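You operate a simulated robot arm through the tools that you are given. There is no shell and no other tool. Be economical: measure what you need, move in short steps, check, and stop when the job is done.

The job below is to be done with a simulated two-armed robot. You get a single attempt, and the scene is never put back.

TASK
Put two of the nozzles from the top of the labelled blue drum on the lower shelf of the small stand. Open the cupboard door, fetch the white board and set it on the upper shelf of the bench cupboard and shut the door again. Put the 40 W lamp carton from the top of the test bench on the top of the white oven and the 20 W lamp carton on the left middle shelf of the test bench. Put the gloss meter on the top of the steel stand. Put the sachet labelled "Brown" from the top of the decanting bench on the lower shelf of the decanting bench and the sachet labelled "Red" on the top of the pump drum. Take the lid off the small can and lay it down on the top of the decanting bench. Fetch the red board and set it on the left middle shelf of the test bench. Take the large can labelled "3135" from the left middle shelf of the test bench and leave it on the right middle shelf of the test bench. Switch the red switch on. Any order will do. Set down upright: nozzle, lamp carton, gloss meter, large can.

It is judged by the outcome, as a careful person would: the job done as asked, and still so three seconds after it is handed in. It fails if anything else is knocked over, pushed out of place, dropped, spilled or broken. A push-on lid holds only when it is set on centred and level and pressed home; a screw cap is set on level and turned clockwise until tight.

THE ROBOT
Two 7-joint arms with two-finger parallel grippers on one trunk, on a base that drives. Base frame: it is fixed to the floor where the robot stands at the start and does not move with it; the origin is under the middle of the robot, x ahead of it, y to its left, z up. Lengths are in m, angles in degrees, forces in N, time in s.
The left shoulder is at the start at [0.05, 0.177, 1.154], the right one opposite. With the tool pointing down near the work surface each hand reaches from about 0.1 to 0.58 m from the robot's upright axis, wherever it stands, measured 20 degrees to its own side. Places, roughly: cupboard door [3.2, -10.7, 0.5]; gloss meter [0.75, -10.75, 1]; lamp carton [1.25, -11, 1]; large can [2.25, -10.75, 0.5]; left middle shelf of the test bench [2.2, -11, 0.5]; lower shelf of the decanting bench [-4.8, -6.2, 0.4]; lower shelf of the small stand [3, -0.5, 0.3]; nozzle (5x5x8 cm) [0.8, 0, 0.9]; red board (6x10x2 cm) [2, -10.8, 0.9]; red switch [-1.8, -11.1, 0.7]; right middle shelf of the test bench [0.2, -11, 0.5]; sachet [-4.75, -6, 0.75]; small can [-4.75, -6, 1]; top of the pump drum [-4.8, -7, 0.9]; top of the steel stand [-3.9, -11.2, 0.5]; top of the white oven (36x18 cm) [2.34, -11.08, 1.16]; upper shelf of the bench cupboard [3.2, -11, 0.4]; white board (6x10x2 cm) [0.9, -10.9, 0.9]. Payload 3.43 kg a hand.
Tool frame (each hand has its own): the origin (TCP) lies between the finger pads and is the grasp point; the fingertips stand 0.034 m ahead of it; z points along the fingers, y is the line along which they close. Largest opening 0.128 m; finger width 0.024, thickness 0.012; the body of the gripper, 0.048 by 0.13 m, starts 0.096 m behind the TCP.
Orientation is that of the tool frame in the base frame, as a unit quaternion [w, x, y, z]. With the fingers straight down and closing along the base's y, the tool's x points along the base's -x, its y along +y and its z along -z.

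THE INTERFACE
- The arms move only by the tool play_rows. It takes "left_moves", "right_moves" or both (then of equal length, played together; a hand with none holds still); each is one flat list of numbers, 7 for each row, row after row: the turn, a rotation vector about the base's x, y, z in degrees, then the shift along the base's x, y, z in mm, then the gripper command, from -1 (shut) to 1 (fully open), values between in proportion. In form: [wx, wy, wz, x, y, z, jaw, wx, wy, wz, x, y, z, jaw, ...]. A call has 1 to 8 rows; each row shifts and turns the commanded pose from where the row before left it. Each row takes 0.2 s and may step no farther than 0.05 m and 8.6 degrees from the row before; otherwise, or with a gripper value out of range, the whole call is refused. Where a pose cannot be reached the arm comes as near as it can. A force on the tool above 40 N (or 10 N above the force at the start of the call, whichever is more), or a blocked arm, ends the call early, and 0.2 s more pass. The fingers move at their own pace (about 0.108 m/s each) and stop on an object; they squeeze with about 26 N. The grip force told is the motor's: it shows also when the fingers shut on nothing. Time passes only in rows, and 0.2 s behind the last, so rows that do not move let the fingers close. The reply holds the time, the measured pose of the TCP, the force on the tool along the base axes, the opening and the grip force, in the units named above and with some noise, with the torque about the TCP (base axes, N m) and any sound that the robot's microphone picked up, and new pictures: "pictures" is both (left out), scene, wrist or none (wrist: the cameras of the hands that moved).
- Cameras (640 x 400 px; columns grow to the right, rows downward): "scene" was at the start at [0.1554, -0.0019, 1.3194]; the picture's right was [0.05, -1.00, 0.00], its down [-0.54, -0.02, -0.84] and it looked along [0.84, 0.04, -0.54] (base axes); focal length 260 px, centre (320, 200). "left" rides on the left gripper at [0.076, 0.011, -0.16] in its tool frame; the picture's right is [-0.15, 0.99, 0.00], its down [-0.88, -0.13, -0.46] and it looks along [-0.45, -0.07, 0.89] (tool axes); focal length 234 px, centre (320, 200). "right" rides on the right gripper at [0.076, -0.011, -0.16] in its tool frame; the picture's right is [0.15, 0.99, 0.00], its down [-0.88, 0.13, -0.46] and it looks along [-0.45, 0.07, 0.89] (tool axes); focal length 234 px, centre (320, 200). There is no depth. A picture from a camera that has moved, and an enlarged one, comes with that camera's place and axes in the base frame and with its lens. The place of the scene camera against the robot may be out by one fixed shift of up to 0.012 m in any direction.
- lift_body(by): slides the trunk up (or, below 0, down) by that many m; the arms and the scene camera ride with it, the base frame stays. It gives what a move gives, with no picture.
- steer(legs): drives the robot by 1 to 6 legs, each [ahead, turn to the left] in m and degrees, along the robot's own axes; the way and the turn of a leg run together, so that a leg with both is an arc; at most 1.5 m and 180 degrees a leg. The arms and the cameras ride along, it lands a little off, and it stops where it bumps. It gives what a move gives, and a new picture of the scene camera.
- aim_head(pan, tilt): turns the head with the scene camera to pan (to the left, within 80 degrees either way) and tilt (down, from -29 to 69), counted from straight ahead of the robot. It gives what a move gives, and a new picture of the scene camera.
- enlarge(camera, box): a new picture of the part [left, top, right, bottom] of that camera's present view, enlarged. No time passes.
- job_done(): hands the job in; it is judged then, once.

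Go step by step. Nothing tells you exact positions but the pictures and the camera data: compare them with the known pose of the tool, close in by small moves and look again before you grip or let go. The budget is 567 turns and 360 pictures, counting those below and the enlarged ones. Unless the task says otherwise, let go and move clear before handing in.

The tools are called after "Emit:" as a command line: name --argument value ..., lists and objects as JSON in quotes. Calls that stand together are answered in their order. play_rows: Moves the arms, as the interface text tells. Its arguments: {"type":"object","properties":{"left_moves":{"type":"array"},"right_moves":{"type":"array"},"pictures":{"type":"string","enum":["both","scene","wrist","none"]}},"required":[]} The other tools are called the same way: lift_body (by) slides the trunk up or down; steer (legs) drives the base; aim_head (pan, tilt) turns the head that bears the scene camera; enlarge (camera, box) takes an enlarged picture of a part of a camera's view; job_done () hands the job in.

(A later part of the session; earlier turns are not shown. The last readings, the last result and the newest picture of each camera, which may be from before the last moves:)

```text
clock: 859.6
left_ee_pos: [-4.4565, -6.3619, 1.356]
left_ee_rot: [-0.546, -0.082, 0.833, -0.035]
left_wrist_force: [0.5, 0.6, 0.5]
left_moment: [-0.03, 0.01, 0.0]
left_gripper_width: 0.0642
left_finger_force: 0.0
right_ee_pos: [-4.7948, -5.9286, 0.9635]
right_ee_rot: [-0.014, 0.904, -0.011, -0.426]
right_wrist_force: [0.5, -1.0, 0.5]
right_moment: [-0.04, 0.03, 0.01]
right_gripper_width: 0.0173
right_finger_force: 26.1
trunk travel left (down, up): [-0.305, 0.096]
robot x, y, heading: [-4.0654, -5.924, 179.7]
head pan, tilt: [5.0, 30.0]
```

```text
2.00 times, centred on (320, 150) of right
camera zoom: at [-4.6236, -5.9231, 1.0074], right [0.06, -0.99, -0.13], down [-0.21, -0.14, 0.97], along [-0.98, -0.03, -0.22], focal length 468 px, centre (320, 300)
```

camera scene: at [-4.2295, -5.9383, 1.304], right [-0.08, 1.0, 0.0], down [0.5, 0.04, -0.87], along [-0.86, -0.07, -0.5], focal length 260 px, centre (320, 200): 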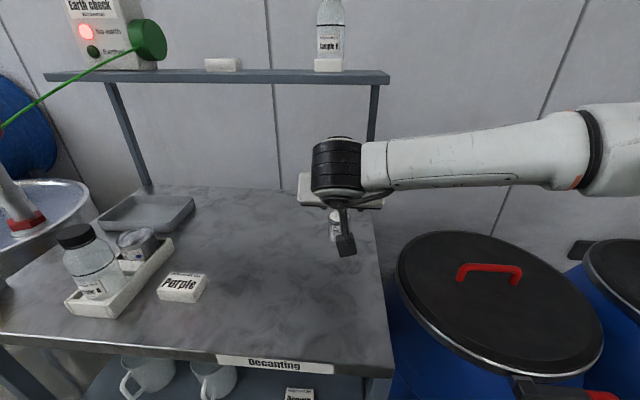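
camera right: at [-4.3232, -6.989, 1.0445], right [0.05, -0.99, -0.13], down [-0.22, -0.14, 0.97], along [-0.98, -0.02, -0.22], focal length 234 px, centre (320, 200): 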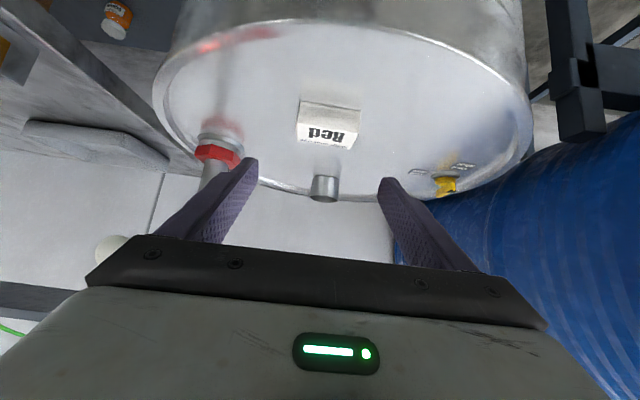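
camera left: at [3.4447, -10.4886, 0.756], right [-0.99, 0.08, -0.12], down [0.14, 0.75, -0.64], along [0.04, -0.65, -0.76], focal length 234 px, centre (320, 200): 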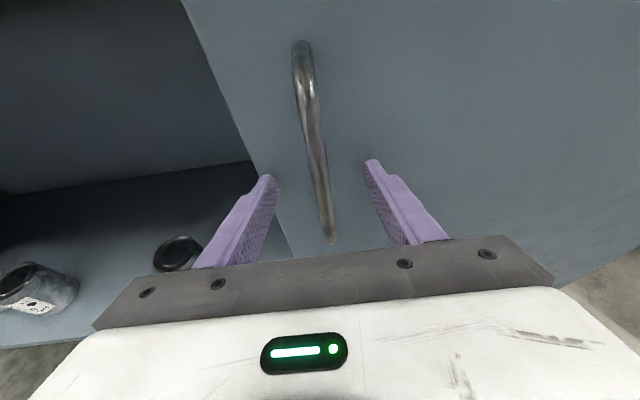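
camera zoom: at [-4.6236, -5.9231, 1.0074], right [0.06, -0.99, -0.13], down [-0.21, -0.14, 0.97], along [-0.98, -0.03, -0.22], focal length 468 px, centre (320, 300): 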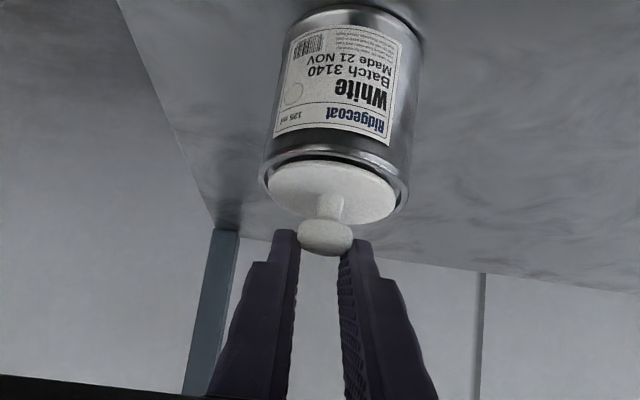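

The knob is gripped at 17 mm. Pull up gently and look.

Emit:
play_rows --right_moves '[0, 0, 0, 0, 0, 4, -1, 0, 0, 0, 0, 0, 5, -1, 0, 0, 0, 0, 0, 6, -1]' --pictures "none"

Emit:
enlarge --camera "right" --box '[160, 50, 480, 250]'

```text
clock: 860.4
left_ee_pos: [-4.456, -6.3619, 1.3551]
left_ee_rot: [-0.546, -0.082, 0.833, -0.036]
left_wrist_force: [-0.3, 0.3, 0.5]
left_moment: [0.01, 0.02, -0.02]
left_gripper_width: 0.0642
left_finger_force: 0.1
right_ee_pos: [-4.7973, -5.9281, 0.9791]
right_ee_rot: [-0.015, 0.904, -0.012, -0.427]
right_wrist_force: [0.9, -0.2, -1.4]
right_moment: [-0.01, -0.02, 0.02]
right_gripper_width: 0.0175
right_finger_force: 25.6
trunk travel left (down, up): [-0.305, 0.096]
robot x, y, heading: [-4.0618, -5.9247, 179.8]
head pan, tilt: [5.0, 30.0]
```

```text
2.00 times, centred on (320, 150) of right
camera zoom: at [-4.6242, -5.9232, 1.0217], right [0.06, -0.99, -0.13], down [-0.21, -0.14, 0.97], along [-0.98, -0.03, -0.22], focal length 468 px, centre (320, 300)
```

zoom: 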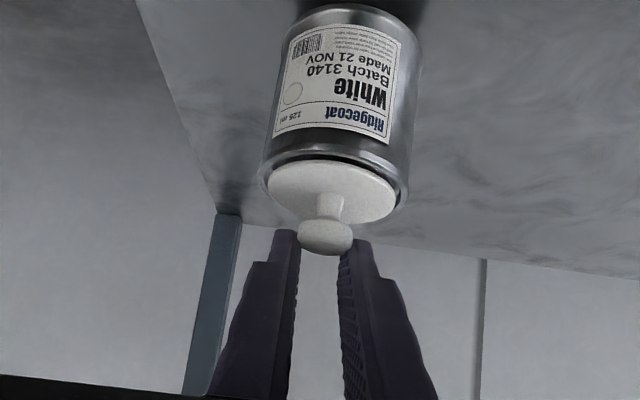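

The whole can comes up with the lid, so it needs holding. I'll set the can near the bench's front edge, where the left hand can grip its body. First move it there.

Emit:
play_rows --right_moves '[0, 0, 0, 0, 0, 15, -1, 0, 0, 0, 0, 0, 15, -1]' --pictures "none"

Emit:
steer --legs '[[-0.08, 0]]'

Emit:
play_rows --right_moves '[0, 0, 0, 25, -25, 0, -1, 0, 0, 0, 25, -25, 0, -1, 0, 0, 0, 25, -25, 0, -1, 0, 0, 0, 25, -25, 0, -1, 0, 0, 0, 25, -25, 0, -1, 0, 0, 0, 10, -15, 0, -1]' --pictures "wrist"

```text
clock: 861.0
left_ee_pos: [-4.4558, -6.3631, 1.3566]
left_ee_rot: [-0.546, -0.082, 0.833, -0.035]
left_wrist_force: [0.0, 0.6, 0.1]
left_moment: [-0.05, 0.02, 0.02]
left_gripper_width: 0.064
left_finger_force: 0.0
right_ee_pos: [-4.7939, -5.9296, 1.0091]
right_ee_rot: [-0.014, 0.904, -0.012, -0.426]
right_wrist_force: [-0.1, -0.1, -1.0]
right_moment: [0.0, -0.01, 0.0]
right_gripper_width: 0.017
right_finger_force: 26.2
trunk travel left (down, up): [-0.305, 0.096]
robot x, y, heading: [-4.0631, -5.9234, 179.9]
head pan, tilt: [5.0, 30.0]
```

```text
clock: 862.1
left_ee_pos: [-4.3753, -6.3618, 1.3563]
left_ee_rot: [-0.546, -0.082, 0.833, -0.035]
left_wrist_force: [-0.2, 0.0, -0.5]
left_moment: [-0.03, -0.01, -0.03]
left_gripper_width: 0.0638
left_finger_force: 0.1
right_ee_pos: [-4.7114, -5.9295, 1.0082]
right_ee_rot: [-0.014, 0.904, -0.012, -0.427]
right_wrist_force: [0.7, -0.7, 0.0]
right_moment: [0.02, -0.03, -0.04]
right_gripper_width: 0.0159
right_finger_force: 25.9
trunk travel left (down, up): [-0.305, 0.096]
robot x, y, heading: [-3.981, -5.9235, 179.6]
head pan, tilt: [5.0, 30.0]
camera scene: at [-4.147, -5.9383, 1.3042], right [-0.08, 1.0, 0.0], down [0.5, 0.04, -0.87], along [-0.86, -0.07, -0.5], focal length 260 px, centre (320, 200)
```

scene: 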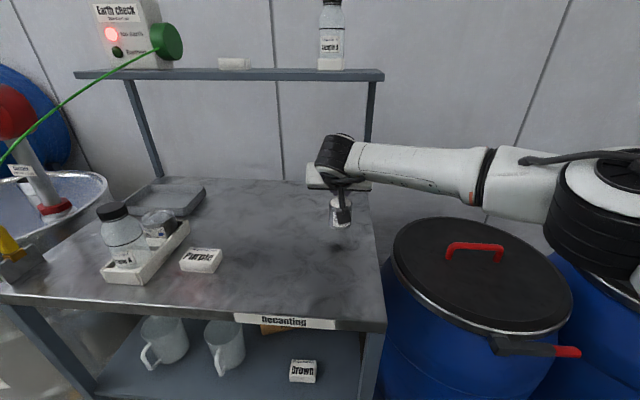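

```text
clock: 863.5
left_ee_pos: [-4.378, -6.3621, 1.3552]
left_ee_rot: [-0.545, -0.081, 0.834, -0.035]
left_wrist_force: [0.0, 0.0, 1.0]
left_moment: [-0.04, 0.01, 0.01]
left_gripper_width: 0.0638
left_finger_force: 0.1
right_ee_pos: [-4.5739, -6.0688, 1.0072]
right_ee_rot: [-0.015, 0.904, -0.013, -0.426]
right_wrist_force: [0.6, 1.0, 0.5]
right_moment: [0.0, 0.0, 0.02]
right_gripper_width: 0.0151
right_finger_force: 26.7
trunk travel left (down, up): [-0.305, 0.096]
robot x, y, heading: [-3.9821, -5.9242, 180.0]
head pan, tilt: [5.0, 30.0]
camera right: at [-4.4024, -6.0646, 1.0513], right [0.06, -0.99, -0.13], down [-0.21, -0.14, 0.97], along [-0.98, -0.03, -0.22], focal length 234 px, centre (320, 200)
```

right: 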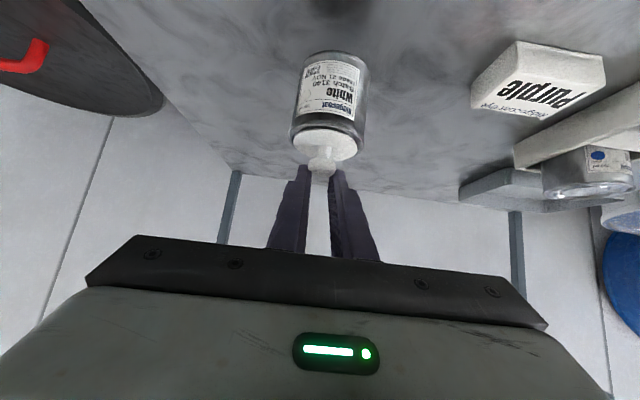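

The knob is slowly slipping, so set the can down now.

Emit:
play_rows --right_moves '[0, 0, 0, 0, 0, -22, -1, 0, 0, 0, 0, 0, -14, -1, 0, 0, 0, 0, 0, -5, -1, 0, 0, 0, 0, 0, -3, -1, 0, 0, 0, 0, 0, -3, -1]' --pictures "none"

Emit:
enlarge --camera "right" --box '[160, 50, 480, 250]'

```text
clock: 864.7
left_ee_pos: [-4.3748, -6.3619, 1.357]
left_ee_rot: [-0.546, -0.081, 0.833, -0.035]
left_wrist_force: [0.8, -0.3, -0.3]
left_moment: [0.03, -0.01, -0.02]
left_gripper_width: 0.064
left_finger_force: 0.1
right_ee_pos: [-4.5757, -6.0699, 0.9645]
right_ee_rot: [-0.013, 0.903, -0.012, -0.43]
right_wrist_force: [2.1, -2.6, 17.6]
right_moment: [-0.02, -0.18, 0.09]
right_gripper_width: 0.015
right_finger_force: 26.1
trunk travel left (down, up): [-0.305, 0.096]
robot x, y, heading: [-3.9844, -5.9235, 179.7]
head pan, tilt: [5.0, 30.0]
```

```text
2.00 times, centred on (320, 150) of right
camera zoom: at [-4.4033, -6.0639, 1.0063], right [0.06, -0.99, -0.13], down [-0.2, -0.14, 0.97], along [-0.98, -0.03, -0.21], focal length 468 px, centre (320, 300)
```

zoom: 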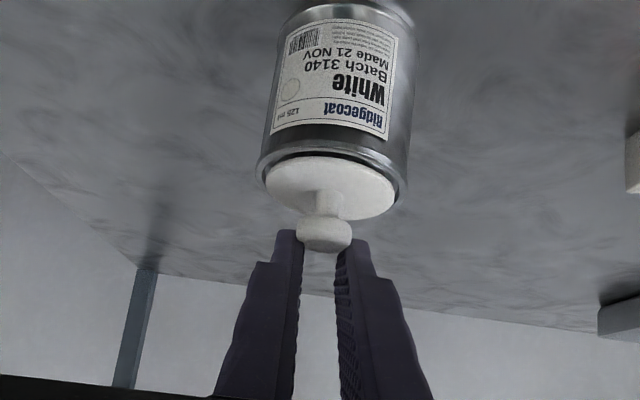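

Set down at about (-4.587, -6.069). I'll regrip the knob from straight above, which holds better and leaves room for the left hand.

Emit:
play_rows --right_moves '[0, 0, 0, 0, 0, 0, -0.4, 0, 0, 0, 0, 0, 0, -0.3, 0, 0, 0, 10, 0, 12, -0.3, 0, 0, 0, 15, 0, 30, -0.3, 0, 0, 0, 0, 0, 40, -0.3]' --pictures "none"

Emit:
steer --legs '[[0.06, 0]]'

Emit:
play_rows --right_moves '[0, -8.4, 0, 5, 0, 2, -0.3, 0, -8.4, 0, 5, 0, 2, -0.3, 0, -8.4, 0, 4, 0, 2, -0.3, 0, -8.4, 0, 3, 0, 2, -0.3, 0, -8.4, 0, 3, 0, 2, -0.3, 0, -8, 0, 3, 0, 0, -0.3]' --pictures "wrist"

```text
clock: 865.9
left_ee_pos: [-4.3759, -6.3618, 1.3568]
left_ee_rot: [-0.545, -0.082, 0.834, -0.035]
left_wrist_force: [0.2, 0.0, -0.5]
left_moment: [0.0, -0.01, -0.03]
left_gripper_width: 0.0638
left_finger_force: 0.0
right_ee_pos: [-4.5507, -6.0695, 1.0408]
right_ee_rot: [-0.015, 0.904, -0.012, -0.426]
right_wrist_force: [-0.6, -0.4, 0.1]
right_moment: [-0.01, -0.03, 0.01]
right_gripper_width: 0.0449
right_finger_force: 0.1
trunk travel left (down, up): [-0.305, 0.096]
robot x, y, heading: [-3.9812, -5.9217, 179.7]
head pan, tilt: [5.0, 30.0]
```

```text
clock: 866.9
left_ee_pos: [-4.4366, -6.3606, 1.3547]
left_ee_rot: [-0.545, -0.082, 0.834, -0.035]
left_wrist_force: [-0.6, -0.7, -0.2]
left_moment: [-0.04, 0.03, 0.02]
left_gripper_width: 0.0637
left_finger_force: 0.1
right_ee_pos: [-4.6126, -6.0692, 1.0412]
right_ee_rot: [-0.015, 0.905, -0.012, -0.425]
right_wrist_force: [-0.6, -0.6, -0.2]
right_moment: [0.03, -0.01, 0.01]
right_gripper_width: 0.0447
right_finger_force: 0.1
trunk travel left (down, up): [-0.305, 0.096]
robot x, y, heading: [-4.0447, -5.9258, 179.6]
head pan, tilt: [5.0, 30.0]
camera scene: at [-4.2091, -5.938, 1.3039], right [-0.08, 1.0, 0.0], down [0.5, 0.04, -0.87], along [-0.86, -0.07, -0.5], focal length 260 px, centre (320, 200)
```

scene: 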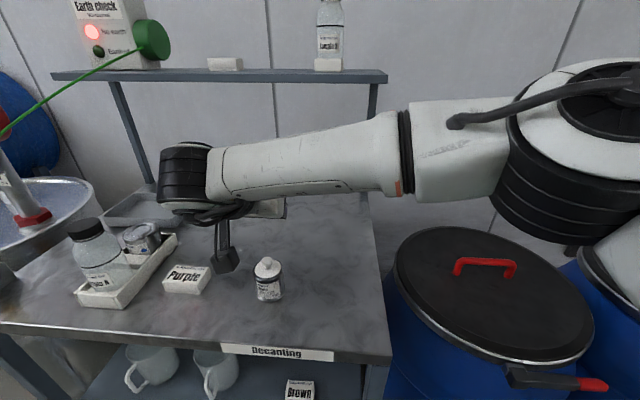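

```text
clock: 868.2
left_ee_pos: [-4.4369, -6.3601, 1.3572]
left_ee_rot: [-0.545, -0.082, 0.834, -0.036]
left_wrist_force: [-0.4, 0.7, 0.6]
left_moment: [-0.05, 0.0, 0.05]
left_gripper_width: 0.064
left_finger_force: 0.0
right_ee_pos: [-4.5653, -5.9959, 1.0286]
right_ee_rot: [-0.019, 1.0, -0.003, -0.001]
right_wrist_force: [0.6, 0.9, -0.7]
right_moment: [-0.05, 0.05, 0.02]
right_gripper_width: 0.0447
right_finger_force: 0.0
right hand out of reach, approached as far as the arm can: row 4, 5, 6
trunk travel left (down, up): [-0.305, 0.096]
robot x, y, heading: [-4.0431, -5.9255, 179.8]
head pan, tilt: [5.0, 30.0]
camera right: at [-4.4897, -5.9901, 1.1892], right [0.14, -0.99, -0.04], down [-0.88, -0.14, 0.45], along [-0.45, -0.03, -0.89], focal length 234 px, centre (320, 200)
```

right: 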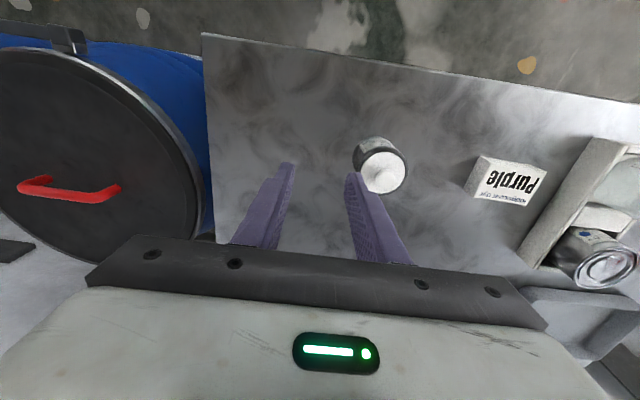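

Straight down is out of reach on that side. A 30° tilt is a good compromise.

Emit:
play_rows --right_moves '[0, 7.5, 0, -3, -15, 3, -0.3, 0, 7.5, 0, -3, -20, 3, -0.3, 0, 7.5, 0, -2, -20, 0, -0.3, 0, 7.5, 0, -2, -19, 0, -0.3]' --pictures "wrist"

```text
clock: 869.2
left_ee_pos: [-4.4369, -6.3614, 1.3555]
left_ee_rot: [-0.545, -0.082, 0.833, -0.035]
left_wrist_force: [-0.4, 0.1, -0.2]
left_moment: [0.02, 0.02, -0.02]
left_gripper_width: 0.0637
left_finger_force: 0.0
right_ee_pos: [-4.5784, -6.0693, 1.0362]
right_ee_rot: [-0.017, 0.964, -0.009, -0.264]
right_wrist_force: [0.3, 0.3, -0.7]
right_moment: [0.0, -0.01, -0.01]
right_gripper_width: 0.0447
right_finger_force: 0.0
trunk travel left (down, up): [-0.305, 0.096]
robot x, y, heading: [-4.043, -5.9261, 179.8]
head pan, tilt: [5.0, 30.0]
camera right: at [-4.4313, -6.0639, 1.1353], right [0.1, -0.99, -0.1], down [-0.53, -0.14, 0.84], along [-0.84, -0.03, -0.54], focal length 234 px, centre (320, 200)
```

right: 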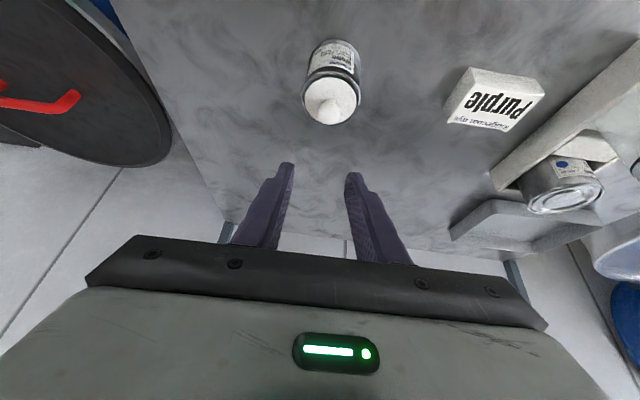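

Emit:
play_rows --right_moves '[0, 0, 0, 12, 0, -28, -0.35, 0, 0, 0, 0, 0, -28, -0.35]' --pictures "none"

Emit:
enlarge --camera "right" --box '[160, 50, 480, 250]'

```text
clock: 869.9
left_ee_pos: [-4.4371, -6.3614, 1.3563]
left_ee_rot: [-0.545, -0.081, 0.834, -0.034]
left_wrist_force: [-0.2, -0.1, -0.5]
left_moment: [0.0, 0.01, 0.0]
left_gripper_width: 0.064
left_finger_force: 0.1
right_ee_pos: [-4.5666, -6.069, 0.9798]
right_ee_rot: [-0.016, 0.965, -0.01, -0.262]
right_wrist_force: [0.1, 0.6, 0.4]
right_moment: [-0.01, 0.0, -0.01]
right_gripper_width: 0.0417
right_finger_force: 0.2
trunk travel left (down, up): [-0.305, 0.096]
robot x, y, heading: [-4.0443, -5.9257, 179.8]
head pan, tilt: [5.0, 30.0]
```

```text
2.00 times, centred on (320, 150) of right
camera zoom: at [-4.4195, -6.0643, 1.0806], right [0.1, -0.99, -0.1], down [-0.53, -0.14, 0.84], along [-0.84, -0.03, -0.54], focal length 468 px, centre (320, 300)
```

zoom: 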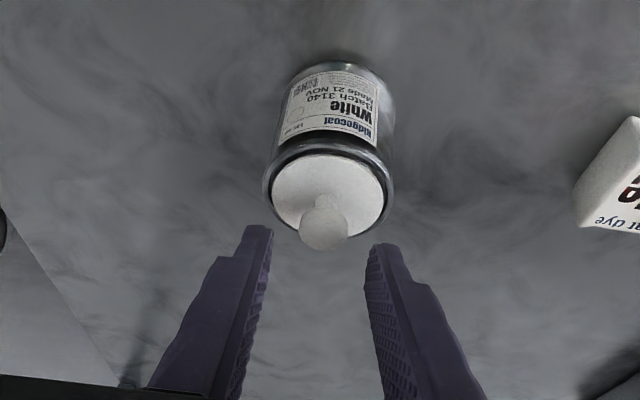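

Emit:
play_rows --right_moves '[0, 0, 0, 0, 0, -7, -0.35, 0, 0, 0, 0, 0, -5, -0.35, 0, 0, 0, 0, 0, 0, -1, 0, 0, 0, 0, 0, 0, -1, 0, 0, 0, 0, 0, 0, -1]' --pictures "none"

Emit:
enlarge --camera "right" --box '[160, 50, 480, 250]'

```text
clock: 871.0
left_ee_pos: [-4.437, -6.361, 1.3553]
left_ee_rot: [-0.546, -0.081, 0.833, -0.035]
left_wrist_force: [-0.5, -0.1, -0.1]
left_moment: [0.0, 0.03, 0.02]
left_gripper_width: 0.0642
left_finger_force: 0.0
right_ee_pos: [-4.5658, -6.0691, 0.9692]
right_ee_rot: [-0.016, 0.965, -0.01, -0.263]
right_wrist_force: [0.6, 0.2, -1.0]
right_moment: [0.05, 0.01, 0.0]
right_gripper_width: 0.0193
right_finger_force: 25.5
trunk travel left (down, up): [-0.305, 0.096]
robot x, y, heading: [-4.0446, -5.9249, 179.8]
head pan, tilt: [5.0, 30.0]
```

```text
2.00 times, centred on (320, 150) of right
camera zoom: at [-4.4194, -6.0645, 1.0679], right [0.1, -0.99, -0.1], down [-0.53, -0.14, 0.84], along [-0.84, -0.03, -0.54], focal length 468 px, centre (320, 300)
```

zoom: 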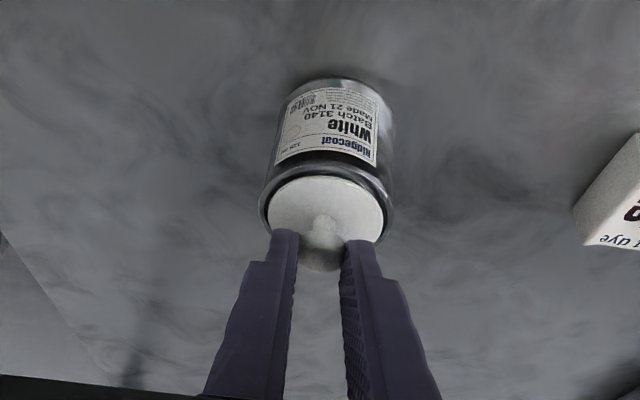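

The knob is held well now (19 mm). Bring the left hand down, yawed inward, to grip the can's body.

Emit:
play_rows --left_moves '[0, 4.5, -7, 3, 14, -46, 0.4, 0, 4.5, -7, 3, 14, -46, 0.4, 0, 0, -7, 3, 14, -46, 0.4, 0, 0, -7, 3, 14, -46, 0.4, 0, 0, -7, 3, 14, -46, 0.4, 0, 0, -7, 3, 14, -46, 0.4, 0, 0, -6, 3, 14, -46, 0.4, 0, 0, -6, 3, 14, -46, 0.4]' --pictures "both"

```text
clock: 872.9
left_ee_pos: [-4.3237, -6.2239, 1.1806]
left_ee_rot: [-0.57, 0.227, 0.761, 0.208]
left_wrist_force: [0.6, 0.0, -0.4]
left_moment: [0.03, 0.01, 0.02]
left_gripper_width: 0.0898
left_finger_force: 0.0
left hand out of reach, approached as far as the arm can: row 4, 5, 6, 7, 8
right_ee_pos: [-4.5659, -6.0701, 0.9688]
right_ee_rot: [-0.016, 0.965, -0.009, -0.263]
right_wrist_force: [-0.5, 0.1, -1.2]
right_moment: [0.02, 0.04, -0.04]
right_gripper_width: 0.019
right_finger_force: 26.3
trunk travel left (down, up): [-0.305, 0.096]
robot x, y, heading: [-4.0417, -5.9255, 179.9]
head pan, tilt: [5.0, 30.0]
camera scene: at [-4.2083, -5.9379, 1.3041], right [-0.08, 1.0, 0.0], down [0.5, 0.04, -0.87], along [-0.86, -0.07, -0.5], focal length 260 px, centre (320, 200)
camera left: at [-4.2123, -6.2981, 1.2964], right [0.61, 0.79, -0.08], down [0.49, -0.46, -0.74], along [-0.62, 0.41, -0.67], focal length 234 px, centre (320, 200)
```

scene: 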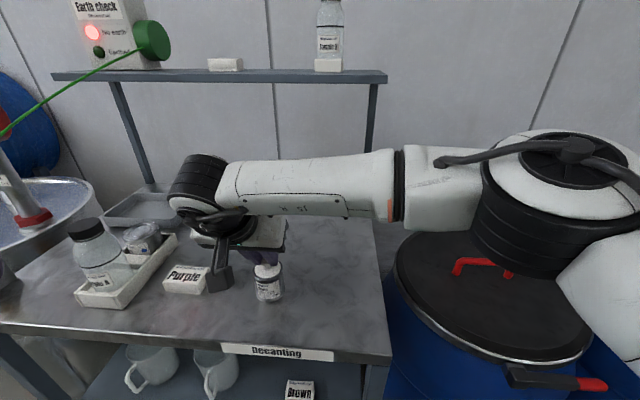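
left: 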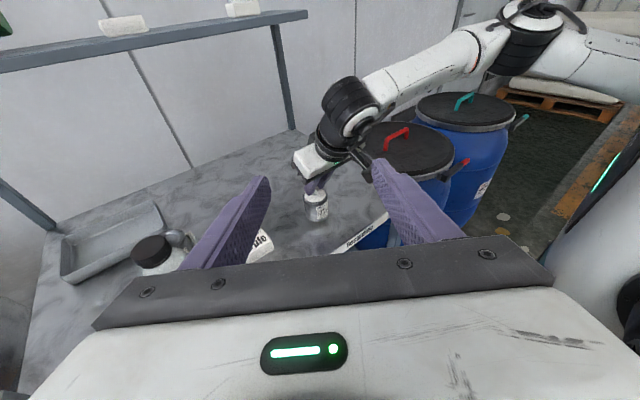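

Emit:
play_rows --left_moves '[0, 0, 0, -35, 0, -15, 0.4, 0, 0, 0, -35, 0, -25, 0.4, 0, 0, 0, -30, 0, -35, 0.4, 0, 0, 0, -25, 5, -40, 0.4, 0, 0, 0, -15, 10, -45, 0.4, 0, 0, 0, -10, 15, -45, 0.4, 0, 0, 0, -10, 15, -40, 0.4]' --pictures "wrist"

```text
clock: 874.4
left_ee_pos: [-4.4648, -6.1586, 1.11]
left_ee_rot: [-0.586, 0.224, 0.75, 0.211]
left_wrist_force: [4.7, -4.8, 2.8]
left_moment: [0.2, 0.02, -0.38]
left_gripper_width: 0.0894
left_finger_force: 0.1
left hand out of reach, approached as far as the arm can: row 1, 2, 3, 4, 5, 6, 7
right_ee_pos: [-4.5748, -6.0594, 0.9678]
right_ee_rot: [-0.023, 0.963, -0.019, -0.267]
right_wrist_force: [-3.7, 4.1, 3.0]
right_moment: [-0.62, -0.84, 0.29]
right_gripper_width: 0.0191
right_finger_force: 26.4
trunk travel left (down, up): [-0.305, 0.096]
robot x, y, heading: [-4.044, -5.9245, 179.5]
head pan, tilt: [5.0, 30.0]
stopped in row 7 (left hand): the force on the tool passed its limit at 66 N (the readings are from after the stop); the commanded pose is now the measured one
camera left: at [-4.3491, -6.234, 1.2192], right [0.61, 0.79, -0.09], down [0.47, -0.45, -0.76], along [-0.64, 0.42, -0.64], focal length 234 px, centre (320, 200)
```

left: 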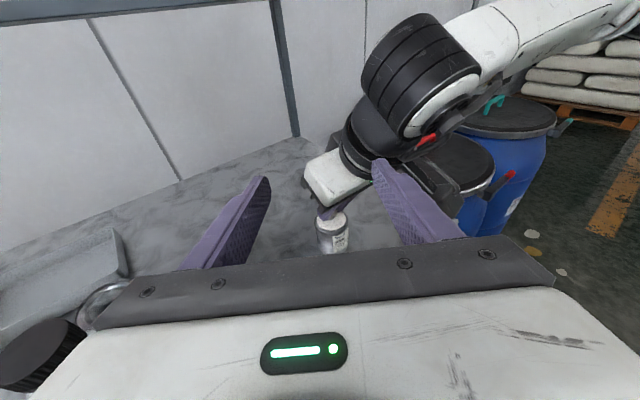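

The left hand can't get that low with the trunk this high and bumped the right. I'll back the left off, release the knob, raise both hands and lower the trunk so the can is near the left shoulder's height.

Emit:
play_rows --left_moves '[0, 0, 0, 20, -25, 15, 0.4, 0, 0, 0, 20, -25, 15, 0.4, 0, 0, 0, 10, -25, 20, 0.4, 0, 0, 0, 0, -15, 20, 0.4, 0, 0, 0, 0, 0, 20, 0.4, 0, 0, 0, 0, 0, 0, 0.4]' --right_moves '[0, 0, 0, 0, 0, 0, -1, 0, 0, 0, 0, 0, 0, -1, 0, 0, 0, 0, 0, 0, -1, 0, 0, 0, 0, 0, 0, -1, 0, 0, 0, 0, 0, 0, -1, 0, 0, 0, 0, 0, 0, -1]' --pictures "none"

Emit:
enlarge --camera "right" --box '[0, 0, 640, 400]'

```text
clock: 875.8
left_ee_pos: [-4.421, -6.19, 1.1912]
left_ee_rot: [-0.586, 0.224, 0.75, 0.211]
left_wrist_force: [0.2, 0.5, 0.1]
left_moment: [0.0, 0.03, -0.01]
left_gripper_width: 0.0897
left_finger_force: 0.1
left hand out of reach, approached as far as the arm can: row 1, 2, 3, 4
right_ee_pos: [-4.5744, -6.0616, 0.9688]
right_ee_rot: [-0.023, 0.963, -0.017, -0.267]
right_wrist_force: [1.2, -1.4, 6.6]
right_moment: [-0.05, -0.01, 0.01]
right_gripper_width: 0.0188
right_finger_force: 26.5
trunk travel left (down, up): [-0.305, 0.096]
robot x, y, heading: [-4.0423, -5.924, 179.7]
head pan, tilt: [5.0, 30.0]
```

```text
1.00 times, centred on (320, 200) of right (not enlarged: the box is as wide or as high as the picture)
camera zoom: at [-4.4262, -6.0596, 1.0663], right [0.08, -0.99, -0.11], down [-0.53, -0.14, 0.84], along [-0.85, -0.01, -0.53], focal length 234 px, centre (320, 200)
```

zoom: 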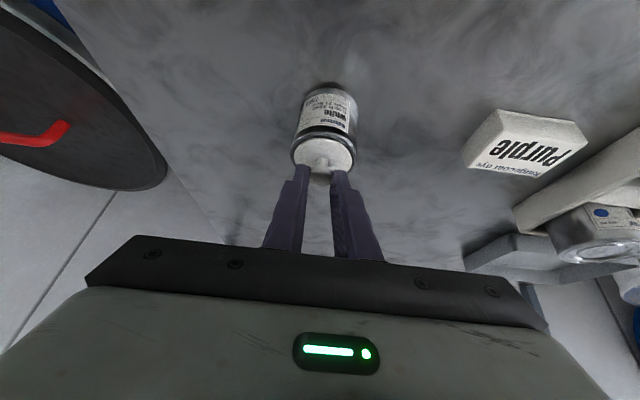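

Emit:
play_rows --right_moves '[0, 0, 0, 0, 0, 0, -0.4, 0, 0, 0, 0, 0, 0, -0.35, 0, 0, 0, 3, 0, 46, -0.35, 0, 0, 0, 0, 0, 46, -0.35, 0, 0, 0, 0, 0, 46, -0.35, 0, 0, 0, 0, 0, 46, -0.35, 0, 0, 0, 0, 0, 46, -0.35]' --left_moves '[0, 0, 0, 0, 0, 0, 0.4, 0, 0, 0, 0, 0, 0, 0.4, 0, 0, 0, 0, -10, 30, 0.4, 0, 0, 0, 0, -10, 30, 0.4, 0, 0, 0, 0, -10, 30, 0.4, 0, 0, 0, 0, 0, 20, 0.4, 0, 0, 0, 0, 0, 10, 0.4]' --pictures "none"

Emit:
lift_body --by -0.2

Emit:
enlarge --camera "right" --box '[160, 0, 480, 200]'

```text
clock: 877.5
left_ee_pos: [-4.4228, -6.2215, 1.3122]
left_ee_rot: [-0.585, 0.226, 0.75, 0.212]
left_wrist_force: [1.0, -0.1, 1.6]
left_moment: [0.0, 0.03, 0.02]
left_gripper_width: 0.0896
left_finger_force: 0.0
right_ee_pos: [-4.6136, -6.0055, 1.1678]
right_ee_rot: [-0.009, 0.974, -0.072, -0.215]
right_wrist_force: [-0.9, 0.2, 0.3]
right_moment: [0.01, 0.01, -0.03]
right_gripper_width: 0.0418
right_finger_force: 0.0
trunk travel left (down, up): [-0.305, 0.096]
robot x, y, heading: [-4.0499, -5.9261, 179.7]
head pan, tilt: [5.0, 30.0]
stopped in row 7 (right hand): the arm was blocked; the commanded pose is now the measured one
```

```text
clock: 879.7
left_ee_pos: [-4.4231, -6.2219, 1.1124]
left_ee_rot: [-0.584, 0.225, 0.751, 0.211]
left_wrist_force: [0.1, -0.1, -0.6]
left_moment: [-0.01, 0.02, -0.02]
left_gripper_width: 0.0898
left_finger_force: 0.0
right_ee_pos: [-4.6136, -6.0058, 0.9679]
right_ee_rot: [-0.009, 0.974, -0.072, -0.215]
right_wrist_force: [0.6, 0.1, 0.0]
right_moment: [-0.04, 0.01, 0.01]
right_gripper_width: 0.0414
right_finger_force: 0.0
trunk travel left (down, up): [-0.105, 0.296]
robot x, y, heading: [-4.0451, -5.9289, 179.6]
head pan, tilt: [5.0, 30.0]
```

```text
2.00 times, centred on (320, 100) of right
camera zoom: at [-4.4772, -6.0121, 1.0821], right [-0.01, -1.0, -0.05], down [-0.62, -0.03, 0.78], along [-0.78, 0.04, -0.62], focal length 468 px, centre (320, 400)
```

zoom: 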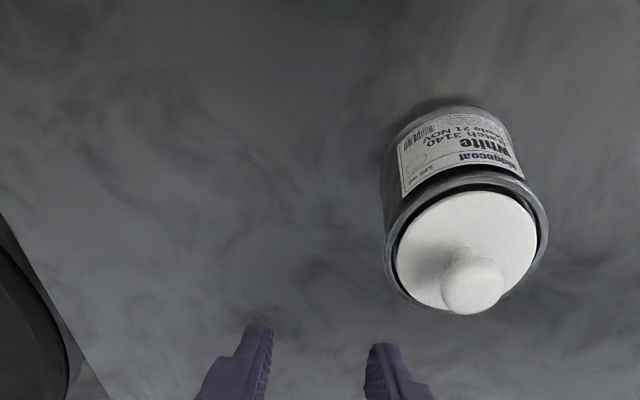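

Emit:
play_rows --right_moves '[0, 0, 0, 10, 10, 30, -0.3, 0, 0, 4, 15, -10, 10, -0.3, 0, 2, 4, 15, -25, 0, -0.3, 0, 2, 0, 0, -29, 0, -0.3]' --pictures "none"

Emit:
enlarge --camera "right" --box '[160, 0, 480, 200]'

```text
clock: 880.9
left_ee_pos: [-4.4234, -6.2214, 1.1117]
left_ee_rot: [-0.583, 0.225, 0.751, 0.211]
left_wrist_force: [-0.4, -0.3, 0.2]
left_moment: [-0.02, 0.0, 0.02]
left_gripper_width: 0.0898
left_finger_force: 0.2
right_ee_pos: [-4.6018, -6.0121, 1.0247]
right_ee_rot: [0.025, 0.968, -0.052, -0.245]
right_wrist_force: [0.5, 0.7, 0.0]
right_moment: [-0.01, 0.01, 0.0]
right_gripper_width: 0.0448
right_finger_force: 0.0
trunk travel left (down, up): [-0.105, 0.296]
robot x, y, heading: [-4.0419, -5.9243, 179.4]
head pan, tilt: [5.0, 30.0]
stopped in row 4 (right hand): the arm was blocked; the commanded pose is now the measured one
```

```text
2.00 times, centred on (320, 100) of right
camera zoom: at [-4.4592, -6.005, 1.1289], right [0.04, -1.0, 0.0], down [-0.57, -0.02, 0.82], along [-0.82, -0.04, -0.57], focal length 468 px, centre (320, 400)
```

zoom: 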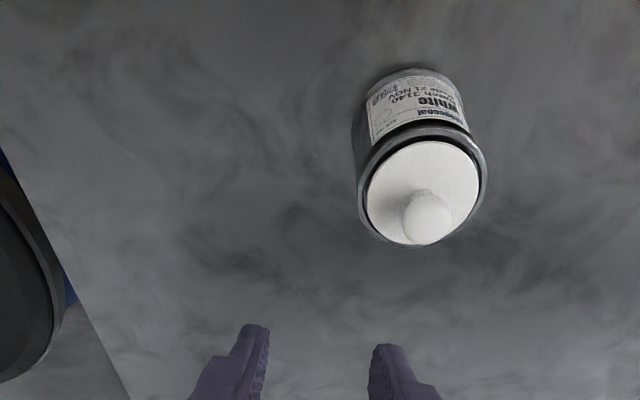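

The two arms crowd each other. Move the left aside first, then re-grip the knob with the right.

Emit:
play_rows --left_moves '[0, 0, 0, 5, -35, 0, 0.4, 0, 0, 0, 5, -35, 0, 0.4, 0, 0, 0, 5, -35, 0, 0.4, 0, 0, 0, 5, -35, 0, 0.4]' --pictures "none"

Emit:
play_rows --right_moves '[-3, 0, 0, 5, -15, 0, -0.3, 0, 2, 0, 8, -15, 0, -0.3, 0, 0, 0, 8, -15, 0, -0.3]' --pictures "scene"

```text
clock: 881.9
left_ee_pos: [-4.4206, -6.2332, 1.1112]
left_ee_rot: [-0.585, 0.225, 0.75, 0.212]
left_wrist_force: [0.6, 0.2, 0.7]
left_moment: [0.03, 0.01, -0.01]
left_gripper_width: 0.0894
left_finger_force: 0.0
left hand out of reach, approached as far as the arm can: row 1, 2, 3, 4
right_ee_pos: [-4.602, -6.0125, 1.024]
right_ee_rot: [0.025, 0.968, -0.052, -0.244]
right_wrist_force: [0.0, 0.2, 0.4]
right_moment: [0.0, -0.02, 0.01]
right_gripper_width: 0.045
right_finger_force: 0.1
trunk travel left (down, up): [-0.105, 0.296]
robot x, y, heading: [-4.0438, -5.9231, 179.4]
head pan, tilt: [5.0, 30.0]
```

```text
clock: 882.9
left_ee_pos: [-4.4195, -6.2322, 1.111]
left_ee_rot: [-0.584, 0.225, 0.75, 0.212]
left_wrist_force: [-0.3, 0.1, 0.9]
left_moment: [0.02, -0.01, 0.02]
left_gripper_width: 0.0896
left_finger_force: 0.1
right_ee_pos: [-4.6036, -6.0265, 1.0282]
right_ee_rot: [0.061, 0.962, -0.088, -0.251]
right_wrist_force: [-0.5, -0.2, 0.4]
right_moment: [-0.03, 0.0, 0.0]
right_gripper_width: 0.0447
right_finger_force: 0.1
trunk travel left (down, up): [-0.105, 0.296]
robot x, y, heading: [-4.0433, -5.9197, 179.8]
head pan, tilt: [5.0, 30.0]
stopped in row 3 (right hand): the arm was blocked; the commanded pose is now the measured one
camera scene: at [-4.2086, -5.9373, 1.1041], right [-0.08, 1.0, 0.0], down [0.5, 0.04, -0.87], along [-0.86, -0.07, -0.5], focal length 260 px, centre (320, 200)
```

scene: 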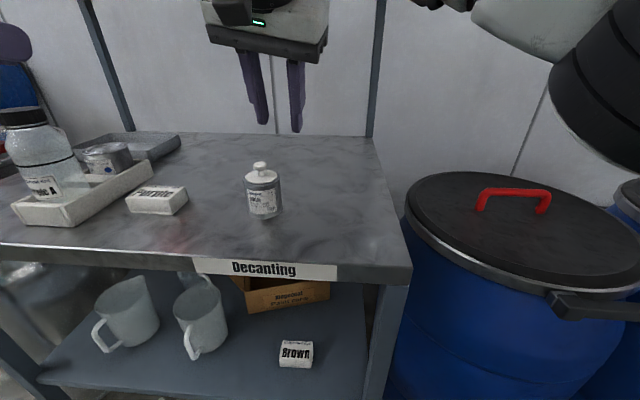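

New plan: the right hand, which reaches low and forward well, will hold the can's body, and the left will pull the knob from straight above. Raise the trunk and re-orient both hands.

Emit:
lift_body --by 0.18

Emit:
play_rows --right_moves '[4.7, 0, 0, 15, 15, 0, 0, 4.7, 0, 0, 15, 10, 0, 0, 0, 7, 0, 20, 5, 0, 0, 0, 7, 0, 20, 5, 0, 0, 0, 6, 0, 20, 5, 0, 0, 0, 0, 8, 20, 5, 0, 0.2, 0, 0, 8, 15, 5, 0, 0.2, 0, 0, 8, 10, 5, 0, 0.2]' --left_moves '[0, 0, 7.4, 0, -5, 5, 0, 0, 0, 7.4, 0, -5, 5, 0, 0, 0, 7.4, 0, -5, 5, 0, 0, 0, 7.4, 0, -5, 5, 0, 0, 0, 7.4, 0, -5, 5, 0, 0, -8.5, 0, 0, 0, 0, 0, 0, -8.5, 0, 0, 0, 0, 0, 0, -8.5, 0, 0, 0, 0, 0]' --pictures "none"

Emit:
play_rows --left_moves '[0, -8.5, 0, 0, 0, 0, -0.3, 0, -8.5, 0, 0, 0, 0, -0.3, 0, -8.5, 0, 0, 0, 0, -0.3, 0, -8.5, 0, 0, 0, 0, -0.3, 0, -8.5, 0, 0, 0, 0, -0.3, 0, -8.5, 0, 0, 0, 0, -0.3]' --pictures "scene"

```text
clock: 884.9
left_ee_pos: [-4.4208, -6.233, 1.2905]
left_ee_rot: [-0.584, 0.225, 0.751, 0.211]
left_wrist_force: [-0.3, 0.5, 0.9]
left_moment: [0.03, 0.03, 0.01]
left_gripper_width: 0.0895
left_finger_force: 0.0
right_ee_pos: [-4.6019, -6.0275, 1.208]
right_ee_rot: [0.062, 0.962, -0.088, -0.25]
right_wrist_force: [-0.2, 0.1, 0.2]
right_moment: [-0.04, -0.01, -0.02]
right_gripper_width: 0.0448
right_finger_force: 0.0
trunk travel left (down, up): [-0.285, 0.116]
robot x, y, heading: [-4.0426, -5.9262, 179.7]
head pan, tilt: [5.0, 30.0]
```

```text
clock: 886.7
left_ee_pos: [-4.4211, -6.2562, 1.3171]
left_ee_rot: [-0.432, -0.027, 0.901, 0.009]
left_wrist_force: [0.0, 0.7, -0.1]
left_moment: [-0.02, 0.0, 0.01]
left_gripper_width: 0.0643
left_finger_force: 0.1
right_ee_pos: [-4.4664, -5.9734, 1.2054]
right_ee_rot: [0.082, 0.899, 0.123, -0.413]
right_wrist_force: [-0.8, -0.5, -0.1]
right_moment: [0.0, 0.03, -0.03]
right_gripper_width: 0.0773
right_finger_force: 0.0
trunk travel left (down, up): [-0.285, 0.116]
robot x, y, heading: [-4.0424, -5.9261, 179.6]
head pan, tilt: [5.0, 30.0]
```

```text
clock: 888.1
left_ee_pos: [-4.4269, -6.2561, 1.3036]
left_ee_rot: [-0.029, -0.029, 0.999, -0.002]
left_wrist_force: [0.0, -0.1, 0.5]
left_moment: [0.04, 0.05, 0.0]
left_gripper_width: 0.045
left_finger_force: 0.1
left hand out of reach, approached as far as the arm can: row 5, 6
right_ee_pos: [-4.4674, -5.9755, 1.2054]
right_ee_rot: [0.081, 0.899, 0.122, -0.412]
right_wrist_force: [0.3, -0.6, -0.5]
right_moment: [0.03, 0.01, -0.05]
right_gripper_width: 0.0767
right_finger_force: 0.1
trunk travel left (down, up): [-0.285, 0.116]
robot x, y, heading: [-4.0445, -5.9259, 179.6]
head pan, tilt: [5.0, 30.0]
camera scene: at [-4.2082, -5.9381, 1.2841], right [-0.08, 1.0, 0.0], down [0.5, 0.04, -0.87], along [-0.86, -0.07, -0.5], focal length 260 px, centre (320, 200)
```

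scene: 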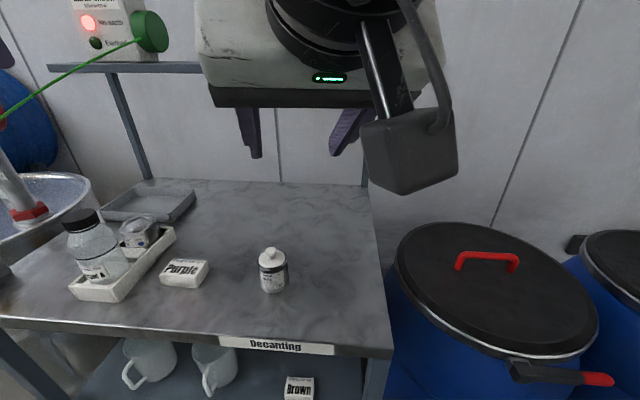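

Both hands are oriented. Lower the right hand to pre-grasp in front of the can.

Emit:
play_rows --right_moves '[0, 0, 0, -5, -10, -41, 0.4, 0, 0, 0, -5, -10, -41, 0.4, 0, 0, 0, -5, -10, -41, 0.4, 0, 0, 0, -5, -10, -41, 0.4, 0, 0, 0, -5, -9, -41, 0.4, 0, 0, 0, -4, -9, -40, 0.4]' --pictures "wrist"

```text
clock: 889.5
left_ee_pos: [-4.4279, -6.2542, 1.3036]
left_ee_rot: [-0.028, -0.028, 0.999, -0.002]
left_wrist_force: [0.2, 0.1, 0.4]
left_moment: [0.0, -0.02, 0.01]
left_gripper_width: 0.0445
left_finger_force: 0.1
right_ee_pos: [-4.4946, -6.0328, 0.9616]
right_ee_rot: [0.082, 0.899, 0.123, -0.412]
right_wrist_force: [0.1, -0.4, -0.4]
right_moment: [-0.01, -0.01, -0.01]
right_gripper_width: 0.0896
right_finger_force: 0.2
trunk travel left (down, up): [-0.285, 0.116]
robot x, y, heading: [-4.0436, -5.9226, 179.4]
head pan, tilt: [5.0, 30.0]
camera right: at [-4.334, -5.9716, 1.0068], right [0.38, -0.92, -0.07], down [-0.19, -0.15, 0.97], along [-0.91, -0.35, -0.23], focal length 234 px, centre (320, 200)
```

right: 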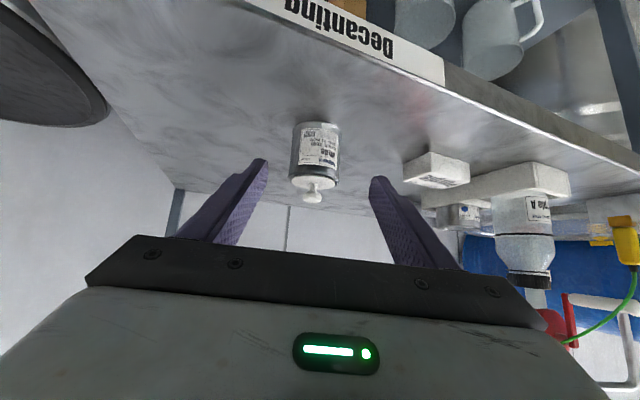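

Emit:
play_rows --right_moves '[0, 0, 0, -25, -8, -23, 0.4, 0, 0, 0, -25, -8, -23, 0.4, 0, 0, 0, -23, -8, -20, 0.4]' --pictures "wrist"

```text
clock: 890.3
left_ee_pos: [-4.4283, -6.2557, 1.3026]
left_ee_rot: [-0.028, -0.029, 0.999, -0.002]
left_wrist_force: [-0.9, 0.1, 0.1]
left_moment: [-0.05, 0.01, 0.02]
left_gripper_width: 0.0447
left_finger_force: 0.1
right_ee_pos: [-4.5689, -6.0547, 0.8974]
right_ee_rot: [0.081, 0.899, 0.122, -0.413]
right_wrist_force: [1.0, -0.3, 0.1]
right_moment: [0.02, -0.02, -0.02]
right_gripper_width: 0.0896
right_finger_force: 0.1
trunk travel left (down, up): [-0.285, 0.116]
robot x, y, heading: [-4.0453, -5.9261, 179.7]
head pan, tilt: [5.0, 30.0]
camera right: at [-4.4093, -5.993, 0.9424], right [0.38, -0.92, -0.07], down [-0.19, -0.15, 0.97], along [-0.91, -0.35, -0.23], focal length 234 px, centre (320, 200)
```

right: 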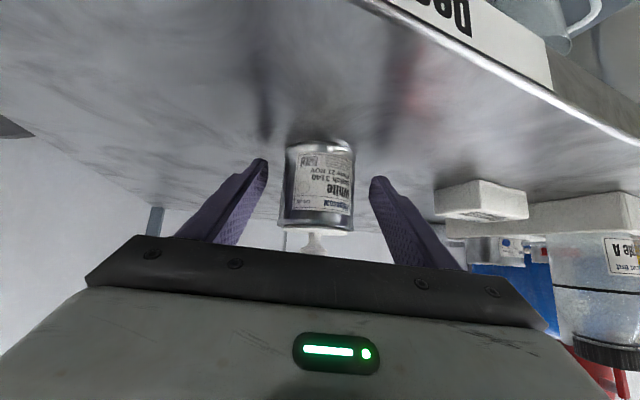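

Emit:
play_rows --right_moves '[0, 0, 0, -6, -2, -1, 0.0, 0, 0, 0, 0, 0, 0, -1, 0, 0, 0, 0, 0, 0, -1, 0, 0, 0, 0, 0, 0, -1]' --pictures "wrist"

```text
clock: 891.3
left_ee_pos: [-4.4284, -6.2542, 1.3031]
left_ee_rot: [-0.029, -0.029, 0.999, -0.002]
left_wrist_force: [0.3, 0.1, 0.5]
left_moment: [0.0, 0.01, 0.01]
left_gripper_width: 0.0448
left_finger_force: 0.1
right_ee_pos: [-4.5746, -6.0553, 0.8955]
right_ee_rot: [0.081, 0.899, 0.123, -0.413]
right_wrist_force: [-1.2, 0.2, 2.3]
right_moment: [0.1, 0.09, 0.03]
right_gripper_width: 0.0598
right_finger_force: 26.4
trunk travel left (down, up): [-0.285, 0.116]
robot x, y, heading: [-4.0495, -5.9248, 179.5]
head pan, tilt: [5.0, 30.0]
camera right: at [-4.4146, -5.9947, 0.9407], right [0.38, -0.92, -0.07], down [-0.19, -0.15, 0.97], along [-0.91, -0.35, -0.23], focal length 234 px, centre (320, 200)
```

right: 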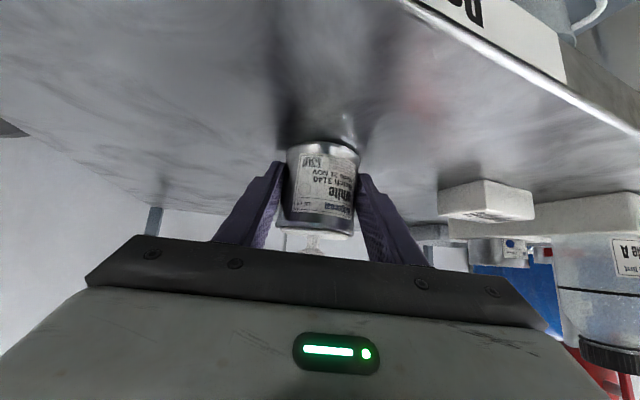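

The right hand holds the can's body. Now move the left over the knob and descend.

Emit:
play_rows --left_moves '[0, 0, 0, -30, 38, -10, -0.3, 0, 0, 0, -30, 38, -10, -0.3, 0, 0, 0, -30, 38, -10, -0.3, 0, 0, 0, -30, 38, -10, -0.3, 0, 0, 0, -30, 38, -10, -0.3, 0, 0, 0, 0, 0, -45, -0.3, 0, 0, 0, 0, 0, -45, -0.3, 0, 0, 0, 0, 0, -45, -0.3]' --pictures "wrist"

```text
clock: 893.1
left_ee_pos: [-4.5799, -6.0644, 1.117]
left_ee_rot: [-0.03, -0.03, 0.999, -0.002]
left_wrist_force: [0.2, 0.0, 0.9]
left_moment: [-0.02, 0.03, 0.02]
left_gripper_width: 0.0445
left_finger_force: 0.1
right_ee_pos: [-4.5733, -6.0564, 0.8957]
right_ee_rot: [0.08, 0.899, 0.122, -0.412]
right_wrist_force: [-0.6, -0.5, 2.6]
right_moment: [0.03, 0.08, 0.03]
right_gripper_width: 0.0596
right_finger_force: 26.0
trunk travel left (down, up): [-0.285, 0.116]
robot x, y, heading: [-4.0414, -5.9272, 179.8]
head pan, tilt: [5.0, 30.0]
camera left: at [-4.6465, -6.0557, 1.2807], right [0.09, 1.0, -0.01], down [0.91, -0.08, 0.4], along [0.4, -0.04, -0.92], focal length 234 px, centre (320, 200)
```

left: 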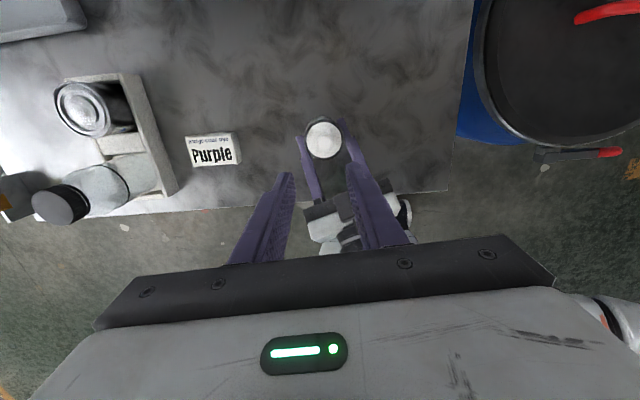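

Perfect view. The knob is at (-4.593, -6.058). Descend with a small correction.

Emit:
play_rows --left_moves '[0, 0, 0, -6, 3, -35, -0.35, 0, 0, 0, -6, 3, -35, -0.35, 0, 0, 0, -1, 0, -35, -0.35]' --pictures "none"

Emit:
enlarge --camera "left" --box '[200, 80, 440, 230]'

```text
clock: 893.9
left_ee_pos: [-4.5911, -6.0582, 1.0148]
left_ee_rot: [-0.031, -0.029, 0.999, -0.002]
left_wrist_force: [0.7, -0.1, -0.3]
left_moment: [0.0, 0.0, 0.0]
left_gripper_width: 0.0414
left_finger_force: 0.0
right_ee_pos: [-4.5753, -6.0567, 0.8958]
right_ee_rot: [0.08, 0.899, 0.122, -0.412]
right_wrist_force: [-1.0, -0.4, 2.6]
right_moment: [0.08, 0.06, 0.02]
right_gripper_width: 0.0601
right_finger_force: 26.2
trunk travel left (down, up): [-0.285, 0.116]
robot x, y, heading: [-4.0432, -5.9233, 179.2]
head pan, tilt: [5.0, 30.0]
```

```text
2.67 times, centred on (320, 155) of left
camera zoom: at [-4.6571, -6.0498, 1.1784], right [0.09, 1.0, -0.01], down [0.91, -0.08, 0.4], along [0.4, -0.05, -0.92], focal length 624 px, centre (320, 320)
```

zoom: 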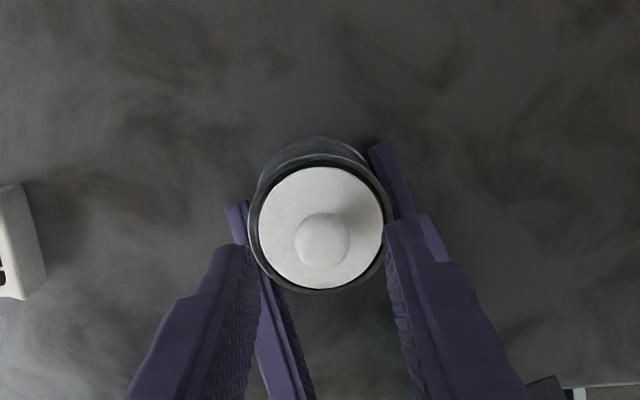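

Emit:
play_rows --left_moves '[0, 0, 0, 3, 0, -25, -0.35, 0, 0, 0, 0, 0, -15, -0.35, 0, 0, 0, 0, 0, -6, -0.35, 0, 0, 0, 0, 0, 0, -1, 0, 0, 0, 0, 0, 0, -1, 0, 0, 0, 0, 0, 0, -1]' --pictures "none"

Emit:
enlarge --camera "left" --box '[200, 80, 440, 230]'

```text
clock: 895.3
left_ee_pos: [-4.5889, -6.0582, 0.9689]
left_ee_rot: [-0.03, -0.029, 0.999, -0.003]
left_wrist_force: [-0.5, -1.3, -0.9]
left_moment: [-0.04, 0.04, -0.03]
left_gripper_width: 0.019
left_finger_force: 25.9
right_ee_pos: [-4.5752, -6.0561, 0.8965]
right_ee_rot: [0.081, 0.899, 0.123, -0.413]
right_wrist_force: [0.7, 1.8, 3.4]
right_moment: [0.02, 0.04, -0.04]
right_gripper_width: 0.0599
right_finger_force: 26.3
trunk travel left (down, up): [-0.285, 0.116]
robot x, y, heading: [-4.0445, -5.9247, 179.8]
head pan, tilt: [5.0, 30.0]
```

```text
2.67 times, centred on (320, 155) of left
camera zoom: at [-4.6559, -6.0497, 1.1309], right [0.09, 1.0, -0.01], down [0.91, -0.08, 0.4], along [0.4, -0.05, -0.91], focal length 624 px, centre (320, 320)
```

zoom: 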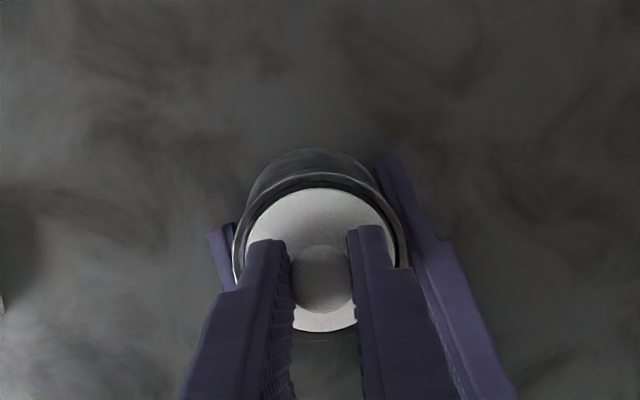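

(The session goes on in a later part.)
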